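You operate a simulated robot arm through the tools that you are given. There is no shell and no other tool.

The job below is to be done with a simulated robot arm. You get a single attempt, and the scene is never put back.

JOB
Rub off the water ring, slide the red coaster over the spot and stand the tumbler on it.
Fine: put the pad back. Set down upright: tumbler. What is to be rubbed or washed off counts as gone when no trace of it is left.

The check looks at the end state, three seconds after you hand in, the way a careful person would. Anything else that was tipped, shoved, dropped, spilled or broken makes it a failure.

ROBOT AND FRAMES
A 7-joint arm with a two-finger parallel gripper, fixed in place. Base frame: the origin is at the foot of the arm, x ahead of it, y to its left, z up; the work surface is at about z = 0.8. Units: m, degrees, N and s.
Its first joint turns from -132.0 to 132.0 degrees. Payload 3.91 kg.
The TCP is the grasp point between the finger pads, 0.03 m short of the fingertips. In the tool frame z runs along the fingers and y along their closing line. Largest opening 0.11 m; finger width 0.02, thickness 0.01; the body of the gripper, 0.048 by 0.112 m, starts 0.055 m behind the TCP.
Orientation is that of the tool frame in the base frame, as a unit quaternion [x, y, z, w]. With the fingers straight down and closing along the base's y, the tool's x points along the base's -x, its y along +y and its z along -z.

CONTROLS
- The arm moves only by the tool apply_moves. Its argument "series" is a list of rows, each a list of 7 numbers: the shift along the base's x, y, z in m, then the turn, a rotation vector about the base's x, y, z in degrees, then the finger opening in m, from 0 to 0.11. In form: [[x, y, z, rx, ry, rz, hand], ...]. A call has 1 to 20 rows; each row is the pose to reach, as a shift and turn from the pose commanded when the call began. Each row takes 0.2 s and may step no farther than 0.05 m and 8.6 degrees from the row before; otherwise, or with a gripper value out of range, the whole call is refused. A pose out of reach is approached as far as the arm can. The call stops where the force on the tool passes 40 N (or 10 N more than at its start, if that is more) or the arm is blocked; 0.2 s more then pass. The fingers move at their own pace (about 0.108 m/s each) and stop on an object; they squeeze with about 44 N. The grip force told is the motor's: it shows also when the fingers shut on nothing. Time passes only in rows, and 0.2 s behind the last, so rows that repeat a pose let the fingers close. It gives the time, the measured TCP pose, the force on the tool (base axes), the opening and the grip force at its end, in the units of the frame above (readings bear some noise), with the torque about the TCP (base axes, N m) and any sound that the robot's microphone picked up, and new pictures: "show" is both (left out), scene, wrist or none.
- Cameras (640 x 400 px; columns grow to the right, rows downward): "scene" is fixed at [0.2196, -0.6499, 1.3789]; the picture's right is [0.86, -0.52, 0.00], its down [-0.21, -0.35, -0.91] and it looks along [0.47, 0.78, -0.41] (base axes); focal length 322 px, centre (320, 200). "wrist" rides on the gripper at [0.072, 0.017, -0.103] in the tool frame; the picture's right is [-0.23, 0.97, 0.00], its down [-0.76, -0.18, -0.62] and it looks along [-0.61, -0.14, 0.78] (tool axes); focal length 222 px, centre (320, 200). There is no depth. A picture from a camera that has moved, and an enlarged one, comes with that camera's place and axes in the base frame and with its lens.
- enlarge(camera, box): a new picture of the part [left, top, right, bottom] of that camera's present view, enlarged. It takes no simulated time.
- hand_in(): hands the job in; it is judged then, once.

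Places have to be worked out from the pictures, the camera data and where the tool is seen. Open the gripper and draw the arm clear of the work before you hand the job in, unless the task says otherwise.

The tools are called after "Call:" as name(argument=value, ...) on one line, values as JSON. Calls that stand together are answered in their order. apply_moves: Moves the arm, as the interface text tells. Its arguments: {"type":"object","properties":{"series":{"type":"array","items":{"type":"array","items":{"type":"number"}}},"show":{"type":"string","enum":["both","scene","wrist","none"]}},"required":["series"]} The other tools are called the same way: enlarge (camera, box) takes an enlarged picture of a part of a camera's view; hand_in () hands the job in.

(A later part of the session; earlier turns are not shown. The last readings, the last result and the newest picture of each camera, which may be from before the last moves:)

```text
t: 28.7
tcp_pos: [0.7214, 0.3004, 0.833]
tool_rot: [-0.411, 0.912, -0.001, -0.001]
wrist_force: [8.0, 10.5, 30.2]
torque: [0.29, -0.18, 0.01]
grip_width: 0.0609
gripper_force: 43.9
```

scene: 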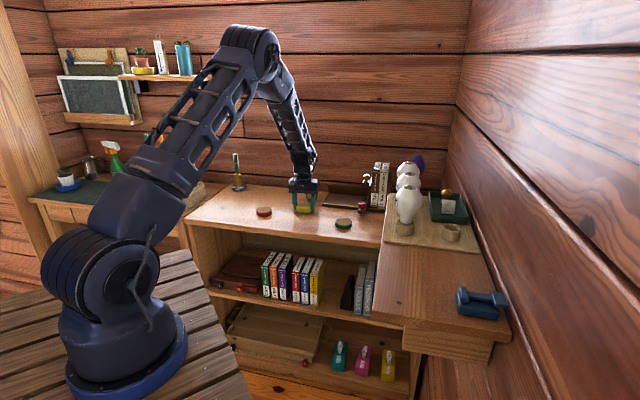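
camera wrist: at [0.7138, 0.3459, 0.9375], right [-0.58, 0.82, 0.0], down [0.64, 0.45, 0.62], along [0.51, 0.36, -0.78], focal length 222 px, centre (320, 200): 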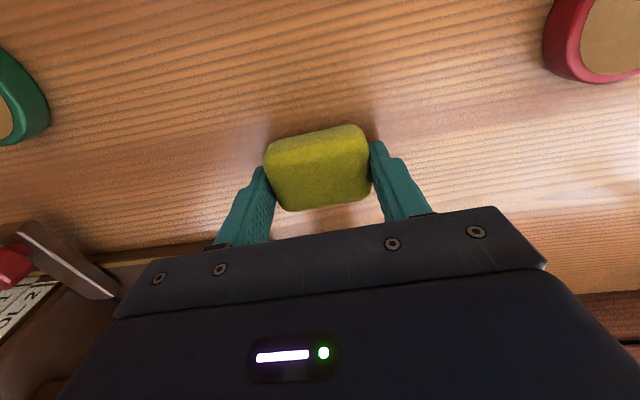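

I'm at the end of the middle pass. I'll lift the pad gently off the desk.

Call:
apply_moves(series=[[0, 0, 0.001, 0, 0, 0, 0.0], [0, 0, 0.003, 0, 0, 0, 0.0], [0, 0, 0.006, 0, 0, 0, 0.0], [0, 0, 0.01, 0, 0, 0, 0.0], [0, 0, 0.014, 0, 0, 0, 0.0], [0, 0, 0.017, 0, 0, 0, 0.0], [0, 0, 0.017, 0, 0, 0, 0.0]], show="both")

Call:
enlarge(camera="scene", box=[265, 180, 345, 230])

```text
t: 30.3
tcp_pos: [0.7218, 0.2981, 0.849]
tool_rot: [-0.41, 0.912, -0.001, -0.002]
wrist_force: [0.3, 0.9, 1.2]
torque: [0.01, 0.01, 0.0]
grip_width: 0.0609
gripper_force: 43.5
camera wrist: at [0.6618, 0.2556, 0.9532], right [-0.58, 0.82, 0.0], down [0.64, 0.45, 0.62], along [0.51, 0.36, -0.78], focal length 222 px, centre (320, 200)
```

scene: 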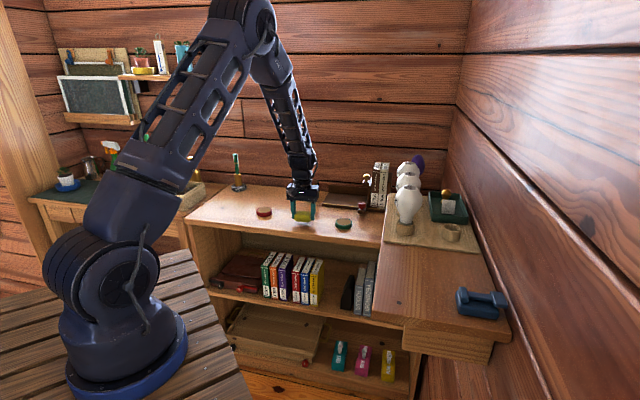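
wrist: 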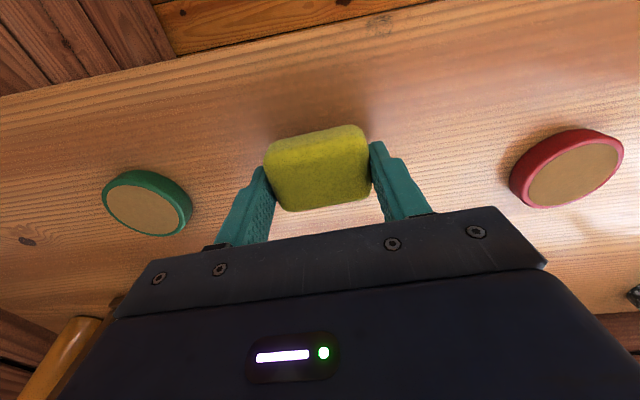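

```text
8.00 times, centred on (305, 205) of scene
camera zoom: at [0.2196, -0.6499, 1.3789], right [0.86, -0.52, 0.0], down [-0.21, -0.35, -0.91], along [0.47, 0.78, -0.41], focal length 2575 px, centre (440, 160)
```

zoom: 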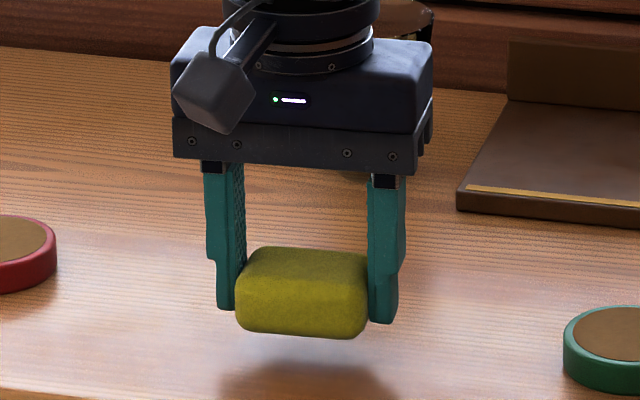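

The desk shows no trace and the pad is held. I'll carry it gently back to its original place at about (0.738, 0.537), turning it back to its original angle on the way.

Call:
apply_moves(series=[[0.0003, 0.005, 0, 0, 0, 0.1, 0.0], [0.001, 0.013, 0, 0, 0, 0.2, 0.0], [0.002, 0.025, 0, 0, 0, 0.3, 0.0], [0.003, 0.04, 0, 0, 0, 0.5, 0.0], [0.004, 0.056, 0, 0, 0, 0.6, 0.0], [0.005, 0.072, 0, 0, 0, 0.8, 0.0], [0.006, 0.088, 0, 0, 0, 1.0, 0.0], [0.007, 0.104, 0, 0, 0, 1.2, 0.0], [0.008, 0.12, 0, 0, 0, 1.4, 0.0], [0.009, 0.136, 0, 0, 0, 1.6, 0.0], [0.01, 0.152, 0, 0, 0, 1.8, 0.0], [0.011, 0.168, 0, 0, 0, 2.0, 0.0], [0.012, 0.184, 0, 0, 0, 2.2, 0.0], [0.013, 0.2, 0, 0, 0, 2.4, 0.0], [0.014, 0.214, 0, 0, 0, 2.5, 0.0], [0.015, 0.225, 0, 0, 0, 2.5, 0.0], [0.016, 0.233, 0, 0, 0, 2.5, 0.0], [0.016, 0.2385, 0, 0, 0, 2.5, 0.0], [0.016, 0.2385, 0, 0, 0, 2.5, 0.0]], show="both")

Call:
enlarge(camera="scene", box=[255, 170, 335, 220])

Call:
enlarge(camera="scene", box=[265, 190, 345, 240])

```text
t: 34.3
tcp_pos: [0.7369, 0.5361, 0.85]
tool_rot: [-0.43, 0.903, -0.001, -0.002]
wrist_force: [0.0, -0.4, -0.7]
torque: [0.0, 0.02, -0.01]
grip_width: 0.0612
gripper_force: 44.2
camera wrist: at [0.6796, 0.4907, 0.954], right [-0.61, 0.79, 0.0], down [0.62, 0.48, 0.62], along [0.49, 0.38, -0.78], focal length 222 px, centre (320, 200)
```

scene: 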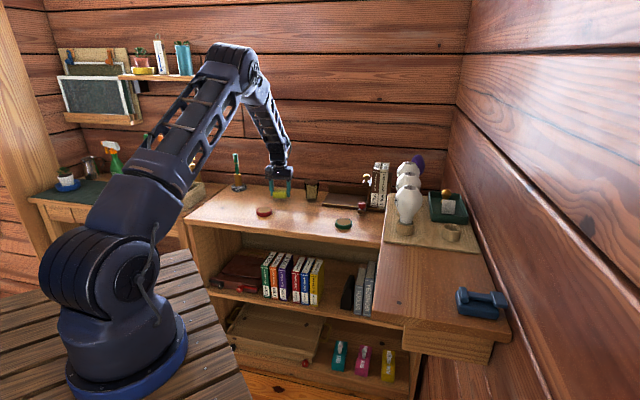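
wrist: 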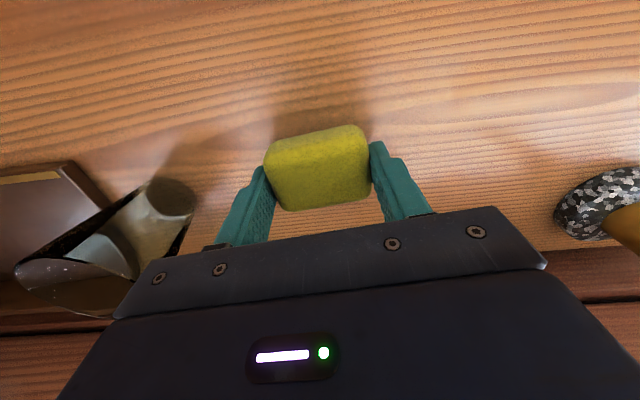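

```text
8.00 times, centred on (295, 195) of scene
camera zoom: at [0.2196, -0.6499, 1.3789], right [0.86, -0.52, 0.0], down [-0.21, -0.35, -0.91], along [0.47, 0.78, -0.41], focal length 2575 px, centre (520, 240)
```

zoom: 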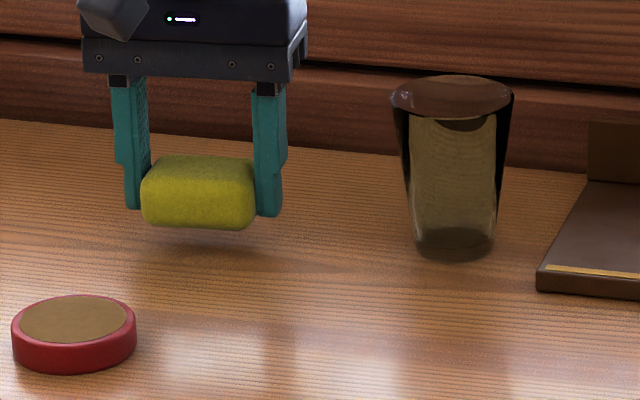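

```text
8.00 times, centred on (305, 215) of scene
camera zoom: at [0.2196, -0.6499, 1.3789], right [0.86, -0.52, 0.0], down [-0.21, -0.35, -0.91], along [0.47, 0.78, -0.41], focal length 2575 px, centre (440, 80)
```

zoom: 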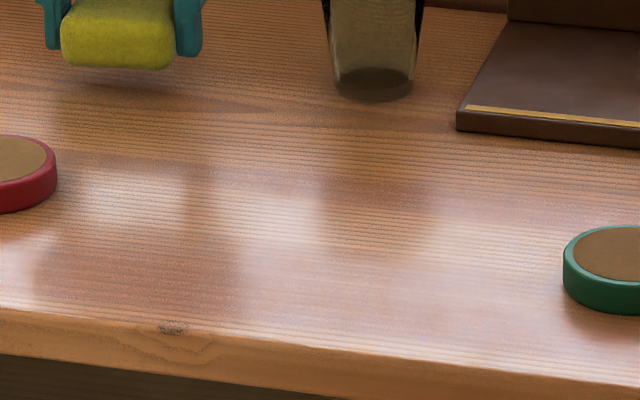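

The spot area is clean. I'll lower the pad the last 16 mm onto the desk and watch for contact.

Call:
apply_moves(series=[[0, 0, -0.005, 0, 0, 0, 0.0], [0, 0, -0.01, 0, 0, 0, 0.0], [0, 0, -0.013, 0, 0, 0, 0.0], [0, 0, -0.015, 0, 0, 0, 0.0], [0, 0, -0.015, 0, 0, 0, 0.0]], show="none")

```text
t: 35.5
tcp_pos: [0.736, 0.5373, 0.8338]
tool_rot: [-0.43, 0.903, -0.001, -0.001]
wrist_force: [-0.1, 0.2, 0.2]
torque: [0.01, 0.01, 0.01]
grip_width: 0.0611
gripper_force: 44.1
```

Call:
apply_moves(series=[[0, 0, -0.0008, 0, 0, 0, 0.0], [0, 0, -0.0016, 0, 0, 0, 0.0], [0, 0, -0.0016, 0, 0, 0, 0.0]], show="none")

```text
t: 36.3
tcp_pos: [0.7369, 0.5374, 0.8333]
tool_rot: [-0.43, 0.903, 0.0, -0.001]
wrist_force: [0.5, -0.4, 8.3]
torque: [-0.07, -0.02, 0.0]
grip_width: 0.0609
gripper_force: 44.5
```

The pad is touching the desk with about 8 N. I'll open the fingers, then rise straight up.

Call:
apply_moves(series=[[0, 0, 0.0003, 0, 0, 0, 0.03], [0, 0, 0.0003, 0, 0, 0, 0.065], [0, 0, 0.0003, 0, 0, 0, 0.08], [0, 0, 0.0003, 0, 0, 0, 0.1], [0, 0, 0.0003, 0, 0, 0, 0.1], [0, 0, 0.02, 0, 0, 0, 0.1], [0, 0, 0.05, 0, 0, 0, 0.1], [0, 0, 0.08, 0, 0, 0, 0.1], [0, 0, 0.11, 0, 0, 0, 0.1], [0, 0, 0.11, 0, 0, 0, 0.1]], show="both")

Call:
enlarge(camera="scene", box=[255, 170, 335, 220])

Call:
enlarge(camera="wrist", box=[240, 50, 400, 150])

```text
t: 38.5
tcp_pos: [0.7364, 0.5371, 0.9435]
tool_rot: [-0.429, 0.903, 0.0, -0.002]
wrist_force: [-0.5, 0.4, 0.0]
torque: [0.01, 0.0, -0.04]
grip_width: 0.0998
gripper_force: 0.1
camera wrist: at [0.6794, 0.4914, 1.0473], right [-0.61, 0.79, 0.0], down [0.62, 0.48, 0.62], along [0.49, 0.38, -0.78], focal length 222 px, centre (320, 200)
```

scene: 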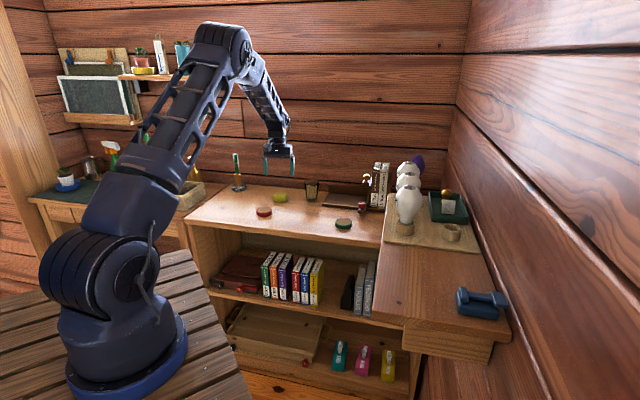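
wrist: 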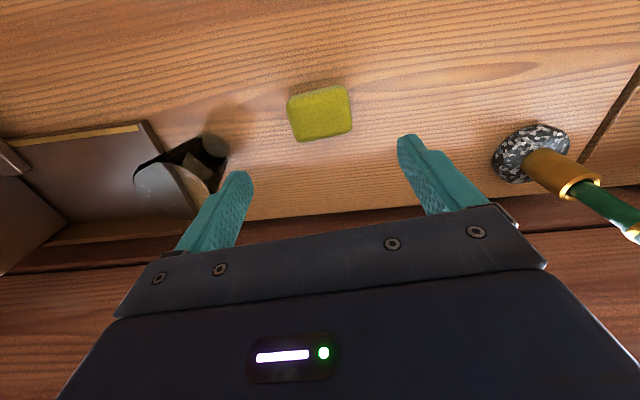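

```text
8.00 times, centred on (295, 195) of scene
camera zoom: at [0.2196, -0.6499, 1.3789], right [0.86, -0.52, 0.0], down [-0.21, -0.35, -0.91], along [0.47, 0.78, -0.41], focal length 2575 px, centre (520, 240)
```

zoom: 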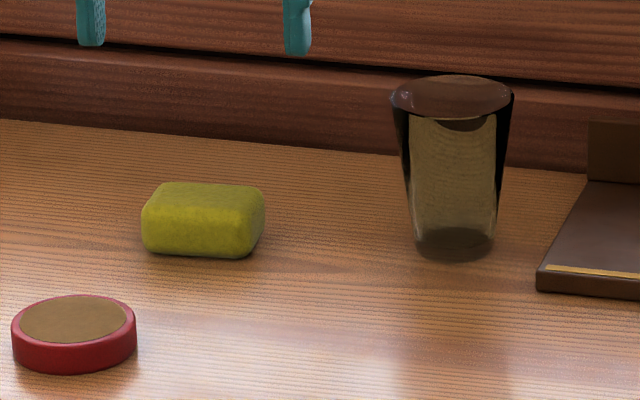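

```text
4.00 times, centred on (320, 100) of wrist
camera zoom: at [0.6794, 0.4914, 1.0473], right [-0.61, 0.79, 0.0], down [0.62, 0.48, 0.62], along [0.49, 0.38, -0.78], focal length 888 px, centre (320, 600)
```

zoom: 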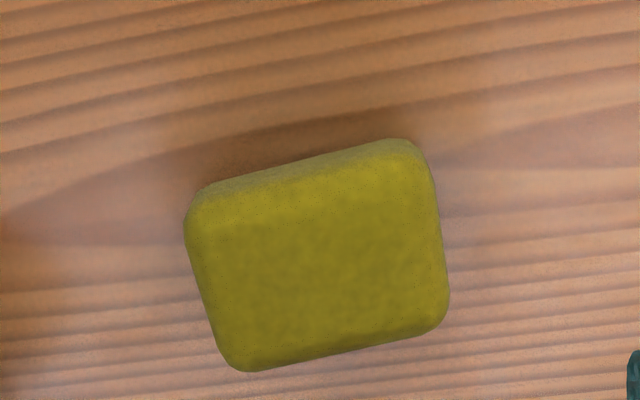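

The pad is back within 1–2 mm of its original place and lies flat. Next I'll look straight down at the wiped area to make sure no trace is left.

Call:
apply_moves(series=[[-0.005, -0.04, 0.01, 0, 0, 0, 0.1], [-0.01, -0.085, 0.01, 0, 0, 0, 0.1], [-0.005, -0.13, 0.01, 0, 0, 0, 0.1], [0.005, -0.175, 0.01, 0, 0, 0, 0.1], [0.012, -0.2, 0.01, 0, 0, 0, 0.1], [0.012, -0.2, 0.01, 0, 0, 0, 0.1]], show="wrist")

Call:
enlarge(camera="wrist", box=[200, 0, 440, 150])

```text
t: 39.9
tcp_pos: [0.7473, 0.338, 0.9518]
tool_rot: [-0.43, 0.903, -0.001, -0.002]
wrist_force: [0.4, 0.1, -0.1]
torque: [-0.02, -0.01, -0.02]
grip_width: 0.1001
gripper_force: 0.0
camera wrist: at [0.6902, 0.2926, 1.057], right [-0.61, 0.79, 0.0], down [0.62, 0.48, 0.62], along [0.49, 0.38, -0.78], focal length 222 px, centre (320, 200)
```

wrist: 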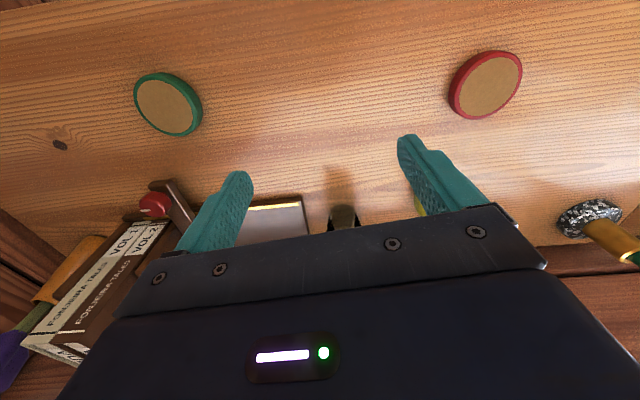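

```text
2.67 times, centred on (320, 75) of wrist
camera zoom: at [0.6902, 0.2926, 1.057], right [-0.61, 0.79, 0.0], down [0.62, 0.48, 0.62], along [0.49, 0.38, -0.78], focal length 592 px, centre (320, 533)
```

zoom: 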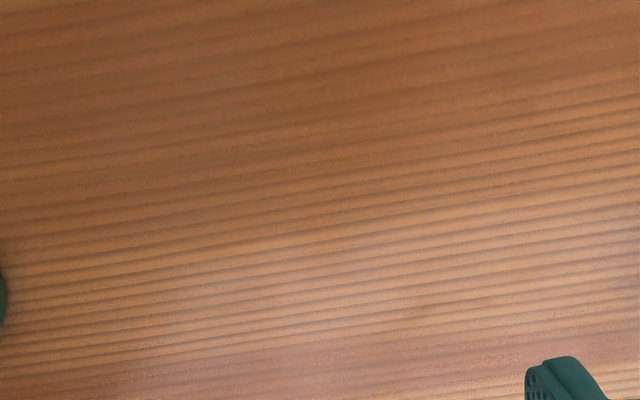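

The desk is perfectly clean where the spot was. Now I'll move above the red coaster with the closing line along the slide direction.

Call:
apply_moves(series=[[-0.03, 0.03, 0, 0, 0, -1, 0.1], [-0.06, 0.06, -0.005, 0, 0, -2, 0.1], [-0.09, 0.09, -0.015, 0, 0, -3.5, 0.1], [-0.12, 0.117, -0.025, 0, 0, -5, 0.1], [-0.12, 0.117, -0.03, 0, 0, -5, 0.1]], show="both")

Call:
enlarge(camera="wrist", box=[224, 40, 416, 160])

Call:
enlarge(camera="scene", box=[235, 180, 315, 230])

```text
t: 41.1
tcp_pos: [0.6271, 0.4557, 0.9227]
tool_rot: [-0.39, 0.921, -0.001, -0.001]
wrist_force: [0.3, -0.6, 0.2]
torque: [0.0, -0.02, 0.04]
grip_width: 0.1
gripper_force: 0.1
camera wrist: at [0.5665, 0.4148, 1.0274], right [-0.54, 0.84, 0.0], down [0.66, 0.42, 0.62], along [0.52, 0.34, -0.78], focal length 222 px, centre (320, 200)
```

scene: 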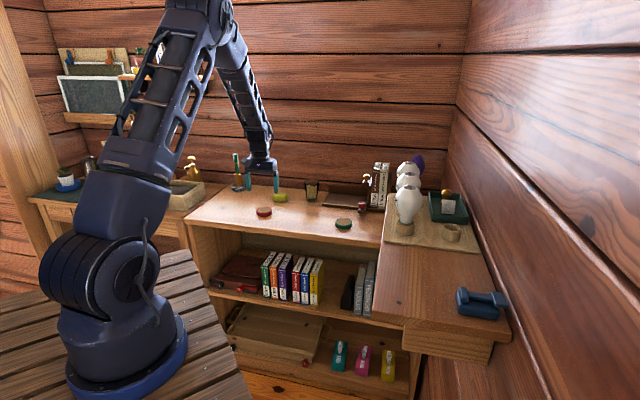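
wrist: 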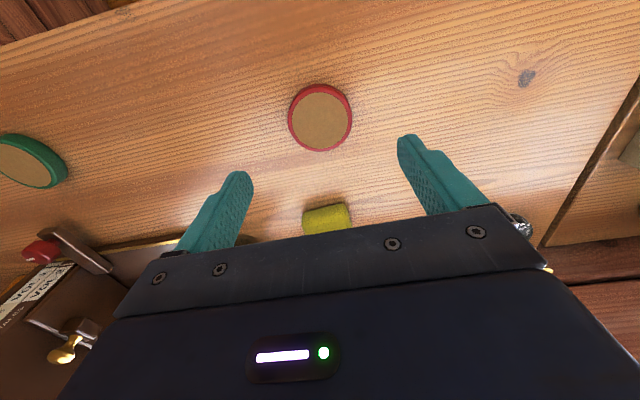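

```text
3.33 times, centred on (320, 100) of wrist
camera zoom: at [0.5665, 0.4148, 1.0274], right [-0.54, 0.84, 0.0], down [0.66, 0.42, 0.62], along [0.52, 0.34, -0.78], focal length 740 px, centre (320, 533)
```

zoom: 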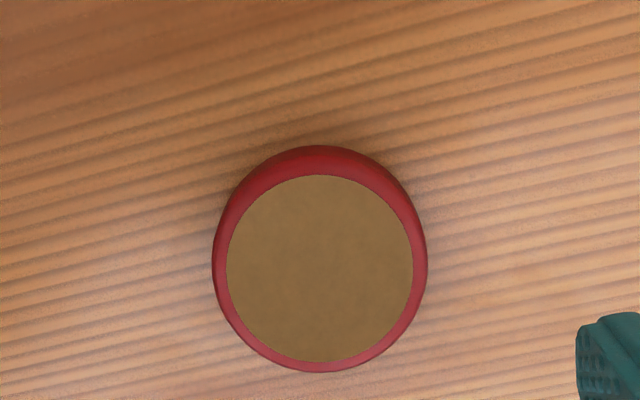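

```text
8.00 times, centred on (275, 205) of scene
camera zoom: at [0.2196, -0.6499, 1.3789], right [0.86, -0.52, 0.0], down [-0.21, -0.35, -0.91], along [0.47, 0.78, -0.41], focal length 2575 px, centre (680, 160)
```

zoom: 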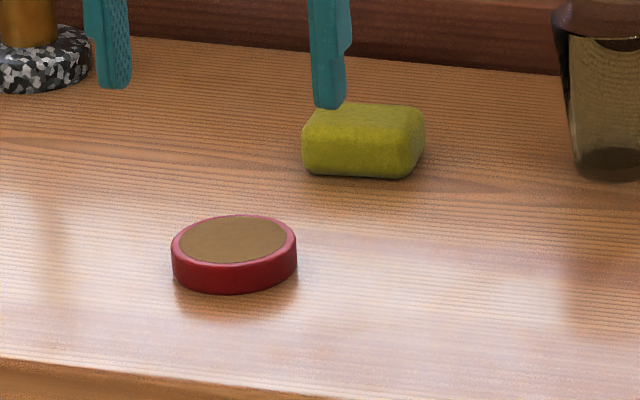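

The coaster is directly below the TCP, about 63 mm across and about 14 mm high. I'll lower the fingers around it to just above the desk.

Call:
apply_moves(series=[[0, 0, -0.03, 0, 0, 0, 0.1], [0, 0, -0.06, 0, 0, 0, 0.1], [0, 0, -0.08, 0, 0, 0, 0.1], [0, 0, -0.087, 0, 0, 0, 0.1], [0, 0, -0.091, 0, 0, 0, 0.1], [0, 0, -0.091, 0, 0, 0, 0.1]], show="both")

Call:
enlarge(camera="scene", box=[235, 180, 315, 230])

```text
t: 42.5
tcp_pos: [0.6286, 0.4538, 0.8333]
tool_rot: [-0.39, 0.921, -0.001, -0.002]
wrist_force: [0.1, 0.7, 0.1]
torque: [0.01, 0.01, -0.01]
grip_width: 0.0999
gripper_force: 0.0
camera wrist: at [0.5669, 0.414, 0.9361], right [-0.54, 0.84, 0.0], down [0.66, 0.42, 0.62], along [0.52, 0.34, -0.78], focal length 222 px, centre (320, 200)
```

scene: 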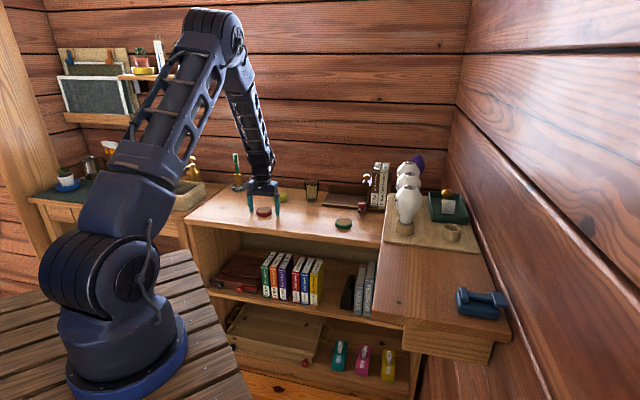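
wrist: 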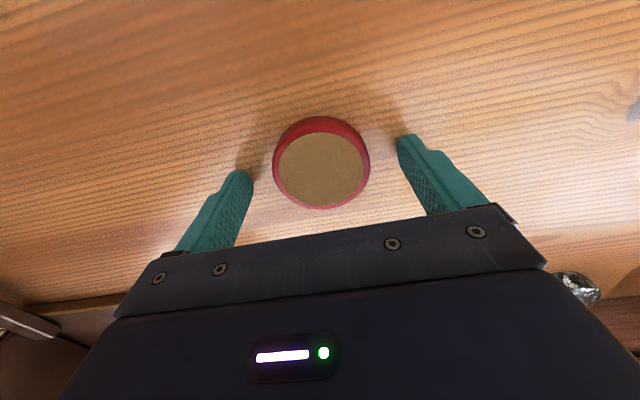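

```text
8.00 times, centred on (275, 205) of scene
camera zoom: at [0.2196, -0.6499, 1.3789], right [0.86, -0.52, 0.0], down [-0.21, -0.35, -0.91], along [0.47, 0.78, -0.41], focal length 2575 px, centre (680, 160)
```

zoom: 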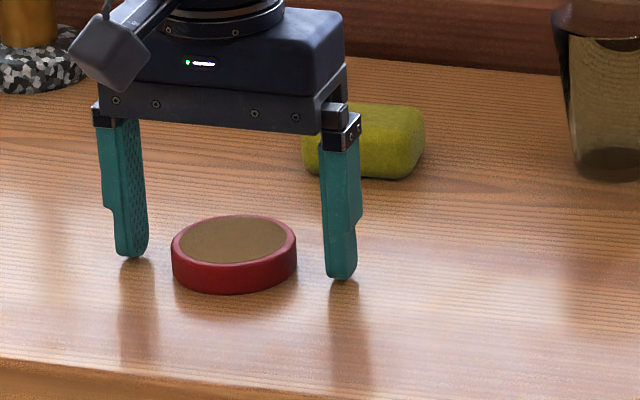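

The fingers are well placed either side of the coaster. I'll close on it.

Call:
apply_moves(series=[[0, 0, 0, 0, 0, 0, 0.07], [0, 0, 0, 0, 0, 0, 0.05], [0, 0, 0, 0, 0, 0, 0.03], [0, 0, 0, 0, 0, 0, 0.03]], show="wrist")

```text
t: 43.5
tcp_pos: [0.6282, 0.4549, 0.8332]
tool_rot: [-0.39, 0.921, -0.001, -0.002]
wrist_force: [0.1, 0.1, 0.9]
torque: [0.02, -0.01, 0.0]
grip_width: 0.0596
gripper_force: 44.1
camera wrist: at [0.5669, 0.414, 0.9362], right [-0.54, 0.84, 0.0], down [0.66, 0.42, 0.62], along [0.52, 0.34, -0.78], focal length 222 px, centre (320, 200)
```

wrist: 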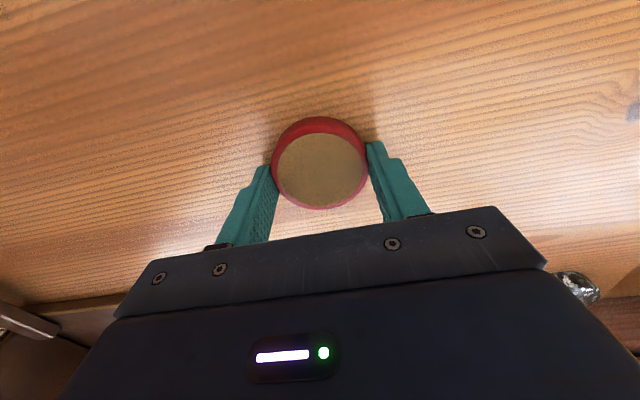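

The coaster is gripped at about 60 mm. I'll slide it along the desk to the spot's centre at about (0.753, 0.334).

Call:
apply_moves(series=[[0.003, -0.0029, 0, 0, 0, 0, 0.03], [0.009, -0.0087, 0, 0, 0, 0, 0.03], [0.018, -0.0174, 0, 0, 0, 0, 0.03], [0.027, -0.026, 0, 0, 0, 0, 0.03], [0.036, -0.0347, 0, 0, 0, 0, 0.03], [0.045, -0.0434, 0, 0, 0, 0, 0.03], [0.054, -0.052, 0, 0, 0, 0, 0.03], [0.063, -0.0608, 0, 0, 0, 0, 0.03], [0.072, -0.0695, 0, 0, 0, 0, 0.03], [0.081, -0.078, 0, 0, 0, 0, 0.03], [0.09, -0.087, 0, 0, 0, 0, 0.03], [0.099, -0.0955, 0, 0, 0, 0, 0.03], [0.108, -0.104, 0, 0, 0, 0, 0.03], [0.116, -0.112, 0, 0, 0, 0, 0.03], [0.122, -0.1177, 0, 0, 0, 0, 0.03], [0.1255, -0.121, 0, 0, 0, 0, 0.03], [0.1255, -0.121, 0, 0, 0, 0, 0.03]], show="both")

Call:
enlarge(camera="scene", box=[265, 180, 345, 230])

```text
t: 47.1
tcp_pos: [0.7549, 0.3347, 0.833]
tool_rot: [-0.39, 0.921, 0.0, -0.002]
wrist_force: [0.0, 0.1, 0.2]
torque: [-0.03, 0.0, -0.01]
grip_width: 0.0596
gripper_force: 44.0
camera wrist: at [0.6939, 0.2936, 0.9369], right [-0.54, 0.84, 0.0], down [0.66, 0.42, 0.62], along [0.52, 0.34, -0.78], focal length 222 px, centre (320, 200)
```

scene: 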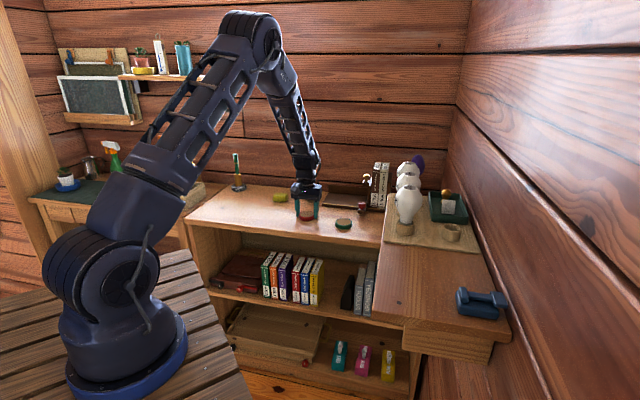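
wrist: 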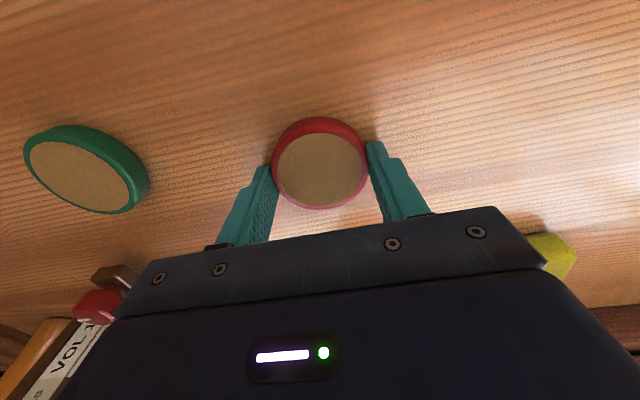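

```text
8.00 times, centred on (305, 205) of scene
camera zoom: at [0.2196, -0.6499, 1.3789], right [0.86, -0.52, 0.0], down [-0.21, -0.35, -0.91], along [0.47, 0.78, -0.41], focal length 2575 px, centre (440, 160)
```

zoom: 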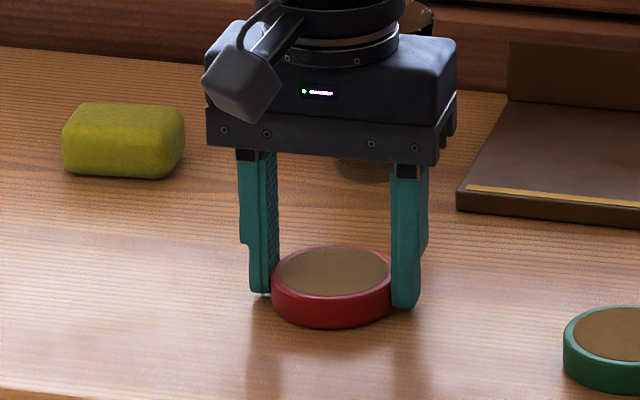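

The coaster now sits on the spot's former place, within about 3 mm of the centre. I'll open the fingers and rise straight up.

Call:
apply_moves(series=[[0, 0, 0, 0, 0, 0, 0.065], [0, 0, 0, 0, 0, 0, 0.09], [0, 0, 0, 0, 0, 0, 0.09], [0, 0, 0, 0, 0, 0, 0.09], [0, 0, 0.03, 0, 0, 0, 0.09], [0, 0, 0.07, 0, 0, 0, 0.09], [0, 0, 0.11, 0, 0, 0, 0.09], [0, 0, 0.15, 0, 0, 0, 0.09], [0, 0, 0.15, 0, 0, 0, 0.09]], show="both")

Call:
enlarge(camera="wrist", box=[200, 60, 440, 210])

Call:
enlarge(camera="scene", box=[265, 180, 345, 230])

```text
t: 49.1
tcp_pos: [0.7543, 0.3312, 0.9782]
tool_rot: [-0.39, 0.921, -0.001, -0.002]
wrist_force: [0.4, -0.2, 0.0]
torque: [-0.01, -0.02, -0.01]
grip_width: 0.0898
gripper_force: 0.0
camera wrist: at [0.6938, 0.292, 1.0829], right [-0.54, 0.84, 0.0], down [0.66, 0.42, 0.62], along [0.52, 0.34, -0.78], focal length 222 px, centre (320, 200)
```

scene: 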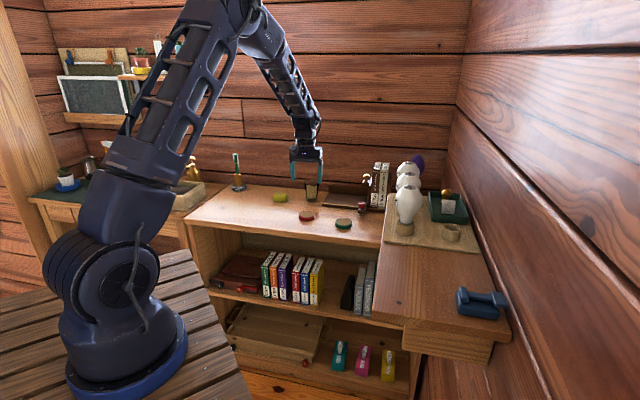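
wrist: 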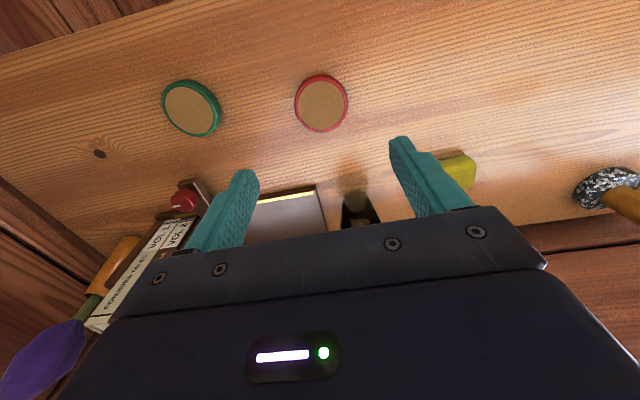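

```text
2.67 times, centred on (320, 135) of wrist
camera zoom: at [0.6938, 0.292, 1.0829], right [-0.54, 0.84, 0.0], down [0.66, 0.42, 0.62], along [0.52, 0.34, -0.78], focal length 592 px, centre (320, 373)
```

zoom: 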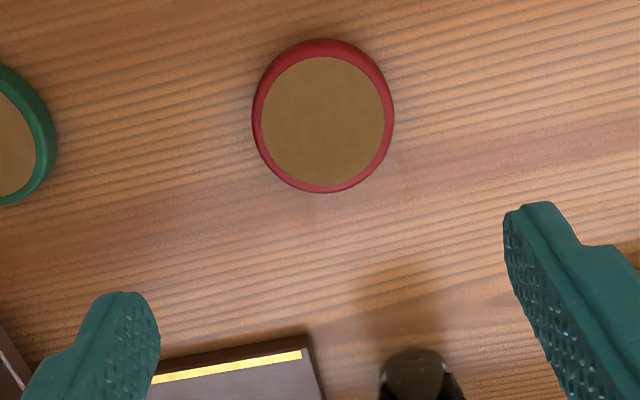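

```text
8.00 times, centred on (305, 205) of scene
camera zoom: at [0.2196, -0.6499, 1.3789], right [0.86, -0.52, 0.0], down [-0.21, -0.35, -0.91], along [0.47, 0.78, -0.41], focal length 2575 px, centre (440, 160)
```

zoom: 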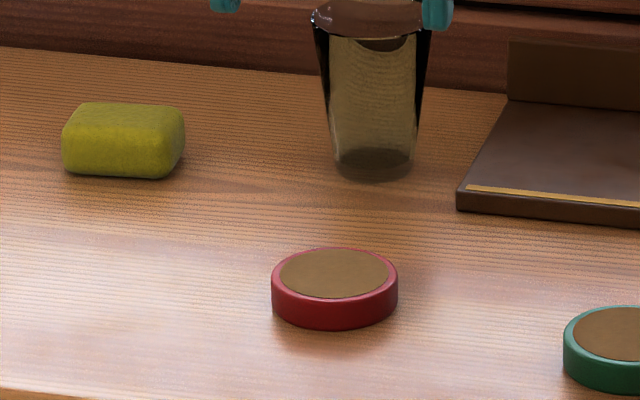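

The coaster centre measures about (0.755, 0.335). I see some light specks at its far rim in the scene view, so I'll zoom in to make sure they aren't leftover traces.

Call:
enlarge(camera="scene", box=[290, 202, 322, 222])

Call:
enlarge(camera="wrist", box=[272, 55, 368, 145])

```text
16.00 times, centred on (306, 212) of scene
camera zoom: at [0.2196, -0.6499, 1.3789], right [0.86, -0.52, 0.0], down [-0.21, -0.35, -0.91], along [0.47, 0.78, -0.41], focal length 5151 px, centre (544, 8)
```

zoom: 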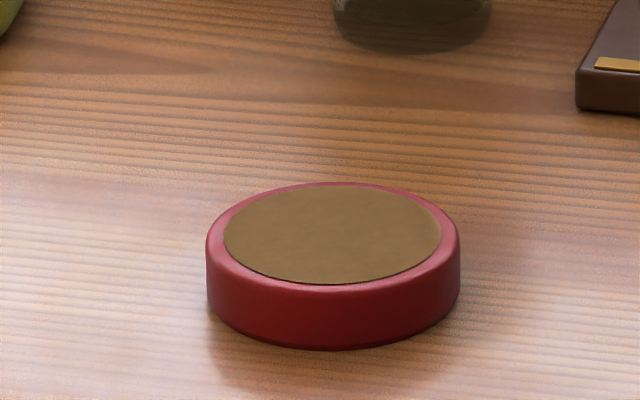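

```text
4.44 times, centred on (320, 100) of wrist
camera zoom: at [0.6938, 0.292, 1.0829], right [-0.54, 0.84, 0.0], down [0.66, 0.42, 0.62], along [0.52, 0.34, -0.78], focal length 987 px, centre (320, 644)
```

zoom: 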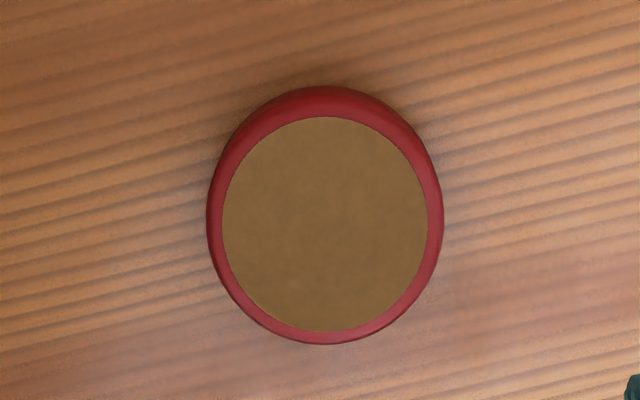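

Both close-ups show clean wood; the specks were only image noise. Now I'll move above the tumbler, keeping the fingertips well above its rim.

Call:
apply_moves(series=[[0.016, 0.022, 0.005, 0, 0, 0, 0.1], [0.034, 0.046, 0.01, 0, 0, 0, 0.1], [0.052, 0.071, 0.01, 0, 0, 0, 0.1], [0.07, 0.096, 0.01, 0, 0, 0, 0.1], [0.086, 0.118, 0.01, 0, 0, 0, 0.1], [0.0955, 0.131, 0.01, 0, 0, 0, 0.1], [0.0955, 0.131, 0.01, 0, 0, 0, 0.1]], show="both")

Call:
enlarge(camera="wrist", box=[224, 60, 416, 180])

Call:
enlarge(camera="scene", box=[260, 130, 372, 200])

```text
t: 50.7
tcp_pos: [0.85, 0.4649, 0.9935]
tool_rot: [-0.39, 0.921, -0.001, -0.002]
wrist_force: [0.5, 0.5, 0.1]
torque: [0.02, 0.01, 0.0]
grip_width: 0.0999
gripper_force: 0.2
camera wrist: at [0.79, 0.4244, 1.0972], right [-0.54, 0.84, 0.0], down [0.66, 0.42, 0.62], along [0.52, 0.34, -0.78], focal length 222 px, centre (320, 200)
```

scene: 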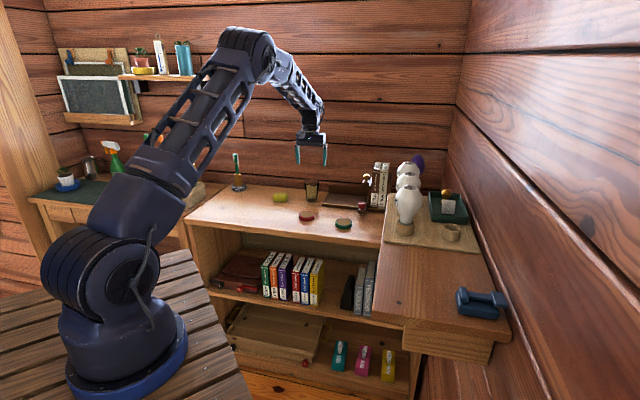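
wrist: 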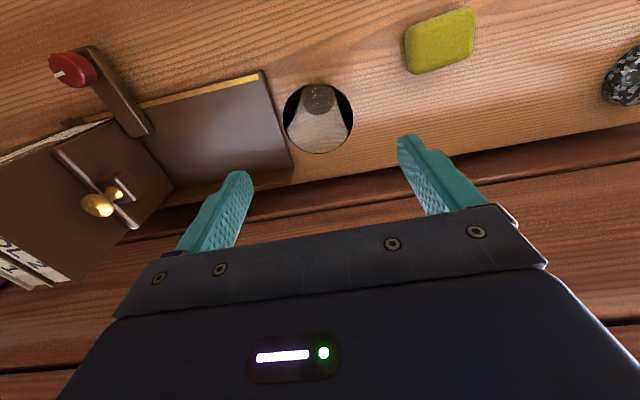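

```text
3.33 times, centred on (320, 120) of wrist
camera zoom: at [0.79, 0.4244, 1.0972], right [-0.54, 0.84, 0.0], down [0.66, 0.42, 0.62], along [0.52, 0.34, -0.78], focal length 740 px, centre (320, 467)
```

zoom: 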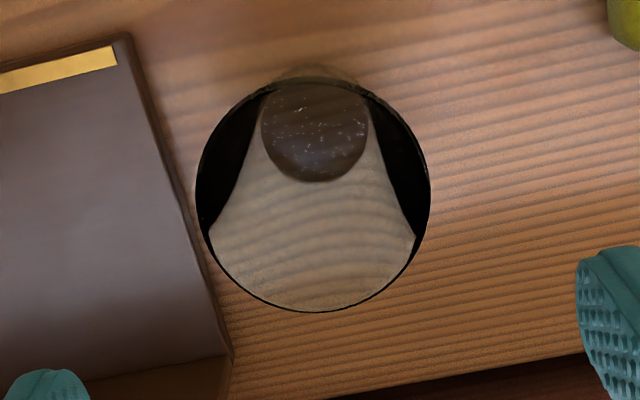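

```text
5.71 times, centred on (316, 165) of scene
camera zoom: at [0.2196, -0.6499, 1.3789], right [0.86, -0.52, 0.0], down [-0.21, -0.35, -0.91], along [0.47, 0.78, -0.41], focal length 1840 px, centre (343, 400)
```

zoom: 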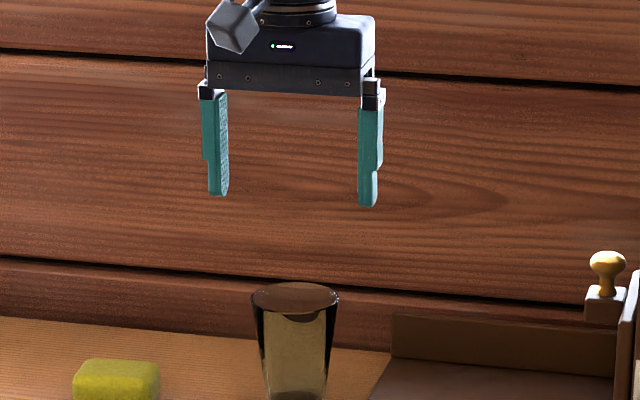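

The tumbler is empty. Its rim centre is at about (0.849, 0.462) and its diameter is about 66 mm, so a 3–4 mm correction toward the base is needed. I'll descend with the fingers open on both sides of the rim.

Call:
apply_moves(series=[[-0.003, -0.003, -0.02, 0, 0, 0, 0.1], [-0.003, -0.003, -0.045, 0, 0, 0, 0.1], [-0.003, -0.003, -0.07, 0, 0, 0, 0.1], [-0.003, -0.003, -0.07, 0, 0, 0, 0.1]], show="wrist")

Call:
enlarge(camera="wrist", box=[192, 70, 448, 230])

```text
t: 51.7
tcp_pos: [0.845, 0.4624, 0.9229]
tool_rot: [-0.391, 0.921, 0.0, -0.002]
wrist_force: [-0.8, 0.5, 0.6]
torque: [0.01, -0.02, -0.03]
grip_width: 0.0997
gripper_force: 0.0
camera wrist: at [0.7832, 0.421, 1.0269], right [-0.54, 0.84, 0.0], down [0.66, 0.42, 0.62], along [0.52, 0.34, -0.78], focal length 222 px, centre (320, 200)
```

wrist: 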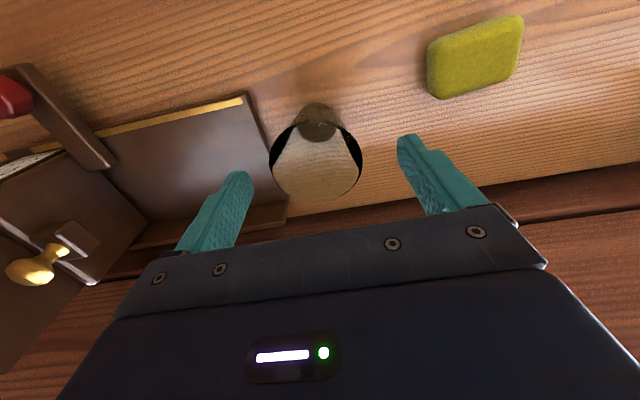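

```text
2.50 times, centred on (320, 150) of wrist
camera zoom: at [0.7832, 0.421, 1.0269], right [-0.54, 0.84, 0.0], down [0.66, 0.42, 0.62], along [0.52, 0.34, -0.78], focal length 555 px, centre (320, 325)
```

zoom: 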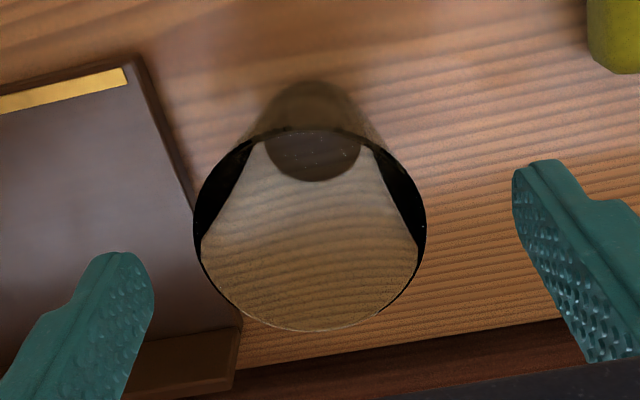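

The rim is about 3 mm off along the closing line, so I'll correct that while descending around the glass. Then I'll check the centring again before closing.

Call:
apply_moves(series=[[0.0035, -0.0007, -0.01, 0, 0, 0, 0.1], [0.0035, -0.0007, -0.025, 0, 0, 0, 0.1], [0.0035, -0.0007, -0.04, 0, 0, 0, 0.1], [0.0035, -0.0007, -0.051, 0, 0, 0, 0.1], [0.0035, -0.0007, -0.051, 0, 0, 0, 0.1], [0.0035, -0.0007, -0.051, 0, 0, 0, 0.1]], show="both")

Call:
enlarge(camera="wrist", box=[192, 90, 448, 250])

Call:
enlarge(camera="scene", box=[271, 160, 351, 210])

```text
t: 53.1
tcp_pos: [0.8502, 0.4611, 0.8707]
tool_rot: [-0.39, 0.921, -0.001, -0.001]
wrist_force: [-0.5, 0.6, 0.6]
torque: [0.07, 0.02, -0.01]
grip_width: 0.0997
gripper_force: 0.0
camera wrist: at [0.7886, 0.4206, 0.9748], right [-0.54, 0.84, 0.0], down [0.66, 0.42, 0.62], along [0.52, 0.34, -0.78], focal length 222 px, centre (320, 200)
```

scene: 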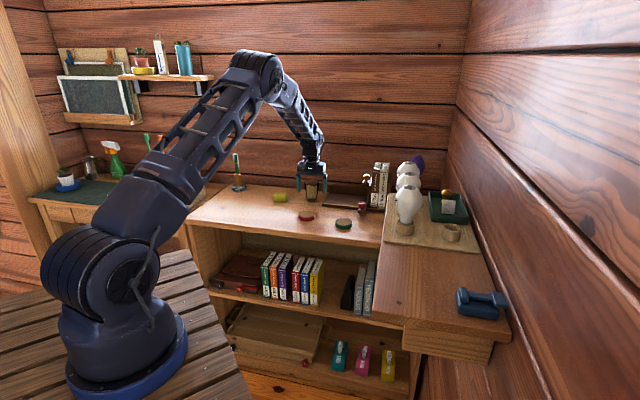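
wrist: 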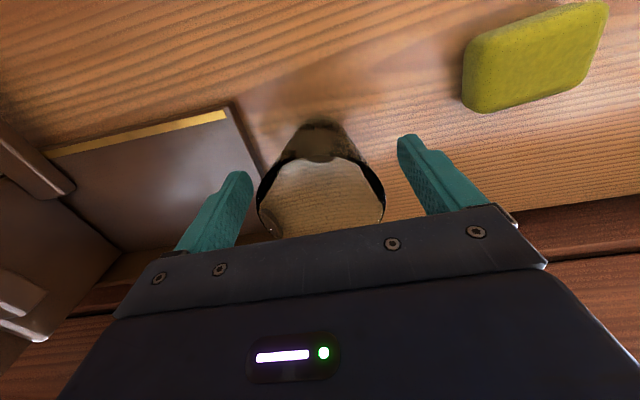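

```text
2.50 times, centred on (320, 170) of wrist
camera zoom: at [0.7886, 0.4206, 0.9748], right [-0.54, 0.84, 0.0], down [0.66, 0.42, 0.62], along [0.52, 0.34, -0.78], focal length 555 px, centre (320, 275)
```

zoom: 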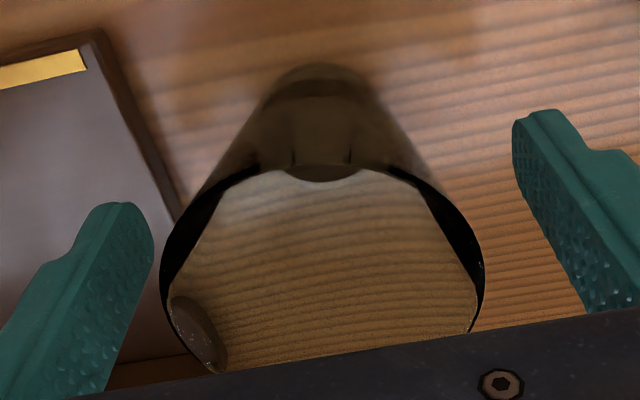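

```text
8.00 times, centred on (311, 185) of scene
camera zoom: at [0.2196, -0.6499, 1.3789], right [0.86, -0.52, 0.0], down [-0.21, -0.35, -0.91], along [0.47, 0.78, -0.41], focal length 2575 px, centre (392, 320)
```

zoom: 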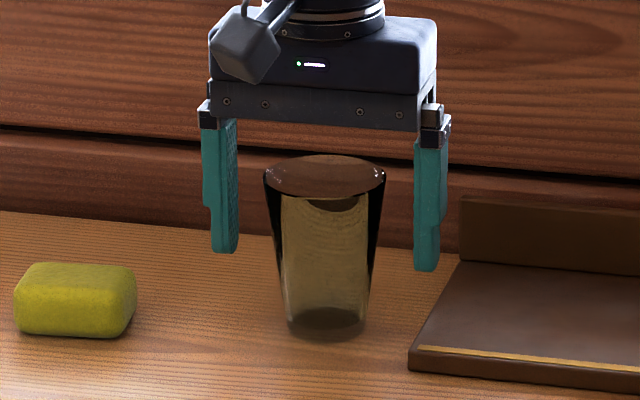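

The glass is centred between the fingers within about 1 mm in both views. I'll close gently in small steps until both fingers hold the rim.

Call:
apply_moves(series=[[0, 0, 0, 0, 0, 0, 0.085], [0, 0, 0, 0, 0, 0, 0.075], [0, 0, 0, 0, 0, 0, 0.07], [0, 0, 0, 0, 0, 0, 0.068], [0, 0, 0, 0, 0, 0, 0.066], [0, 0, 0, 0, 0, 0, 0.064], [0, 0, 0, 0, 0, 0, 0.062], [0, 0, 0, 0, 0, 0, 0.06], [0, 0, 0, 0, 0, 0, 0.055], [0, 0, 0, 0, 0, 0, 0.055]], show="both")

Call:
enlarge(camera="scene", box=[271, 160, 351, 210])

```text
t: 55.3
tcp_pos: [0.8494, 0.4607, 0.8701]
tool_rot: [-0.39, 0.921, -0.001, -0.002]
wrist_force: [-0.8, 0.0, 0.3]
torque: [0.0, -0.03, -0.02]
grip_width: 0.0645
gripper_force: 43.8
camera wrist: at [0.7886, 0.4206, 0.9749], right [-0.54, 0.84, 0.0], down [0.66, 0.42, 0.62], along [0.52, 0.34, -0.78], focal length 222 px, centre (320, 200)
```

scene: 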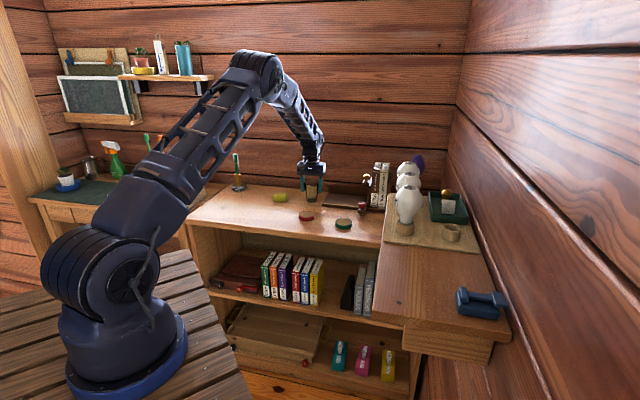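
wrist: 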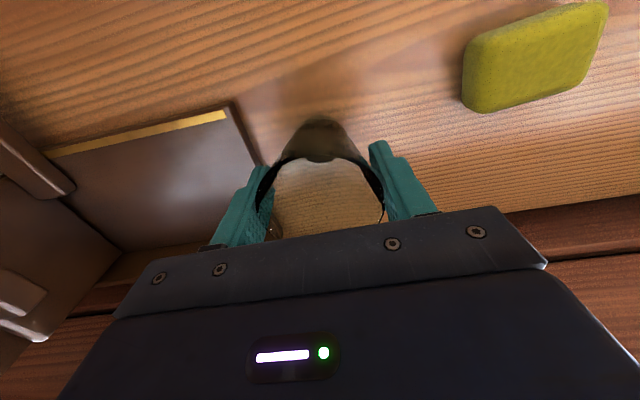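

```text
8.00 times, centred on (311, 185) of scene
camera zoom: at [0.2196, -0.6499, 1.3789], right [0.86, -0.52, 0.0], down [-0.21, -0.35, -0.91], along [0.47, 0.78, -0.41], focal length 2575 px, centre (392, 320)
```

zoom: 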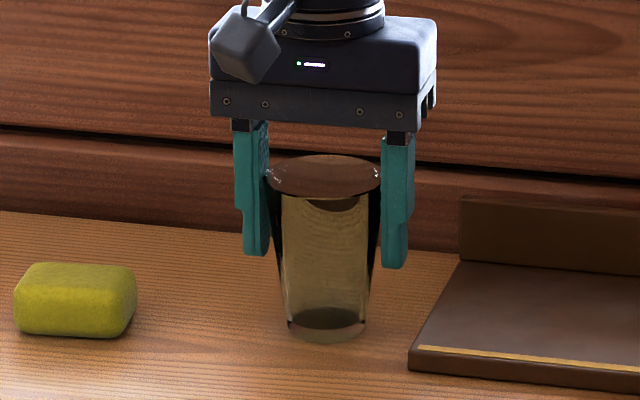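

The tumbler is gripped at 64.5 mm and stands upright. I'll lift very slowly by 1 cm and check that it stays put.

Call:
apply_moves(series=[[0, 0, 0.001, 0, 0, 0, 0.05], [0, 0, 0.003, 0, 0, 0, 0.05], [0, 0, 0.005, 0, 0, 0, 0.05], [0, 0, 0.007, 0, 0, 0, 0.05], [0, 0, 0.009, 0, 0, 0, 0.05], [0, 0, 0.01, 0, 0, 0, 0.05], [0, 0, 0.01, 0, 0, 0, 0.05], [0, 0, 0.01, 0, 0, 0, 0.05]], show="both")

Call:
enlarge(camera="scene", box=[271, 160, 351, 210])

```text
t: 57.1
tcp_pos: [0.8507, 0.4614, 0.8807]
tool_rot: [-0.39, 0.921, -0.001, -0.002]
wrist_force: [-0.5, 0.4, -1.9]
torque: [0.0, -0.03, 0.01]
grip_width: 0.0648
gripper_force: 44.0
camera wrist: at [0.79, 0.4205, 0.985], right [-0.54, 0.84, 0.0], down [0.66, 0.42, 0.62], along [0.52, 0.34, -0.78], focal length 222 px, centre (320, 200)
```

scene: 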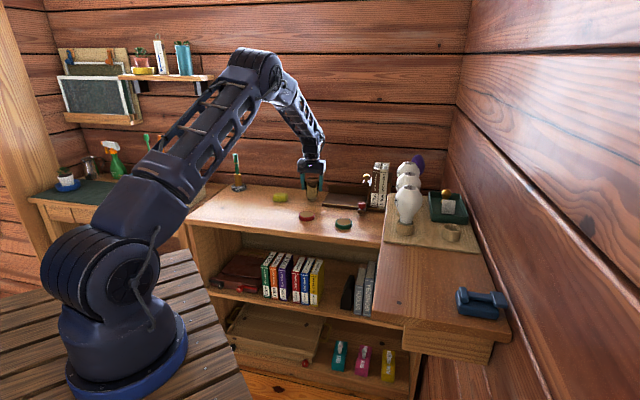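
wrist: 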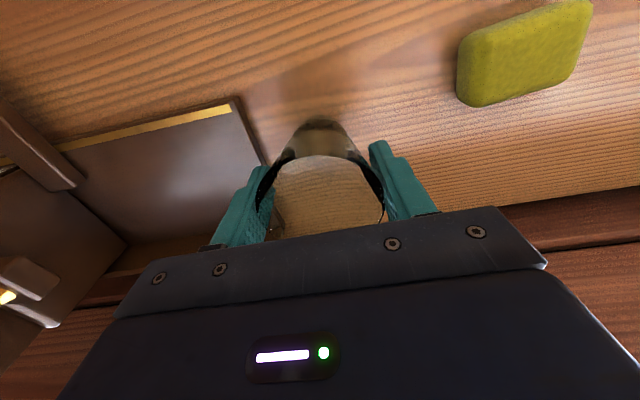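

```text
8.00 times, centred on (311, 185) of scene
camera zoom: at [0.2196, -0.6499, 1.3789], right [0.86, -0.52, 0.0], down [-0.21, -0.35, -0.91], along [0.47, 0.78, -0.41], focal length 2575 px, centre (392, 320)
```

zoom: 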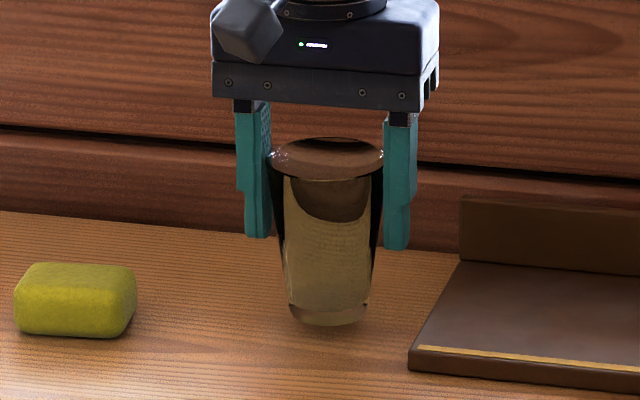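

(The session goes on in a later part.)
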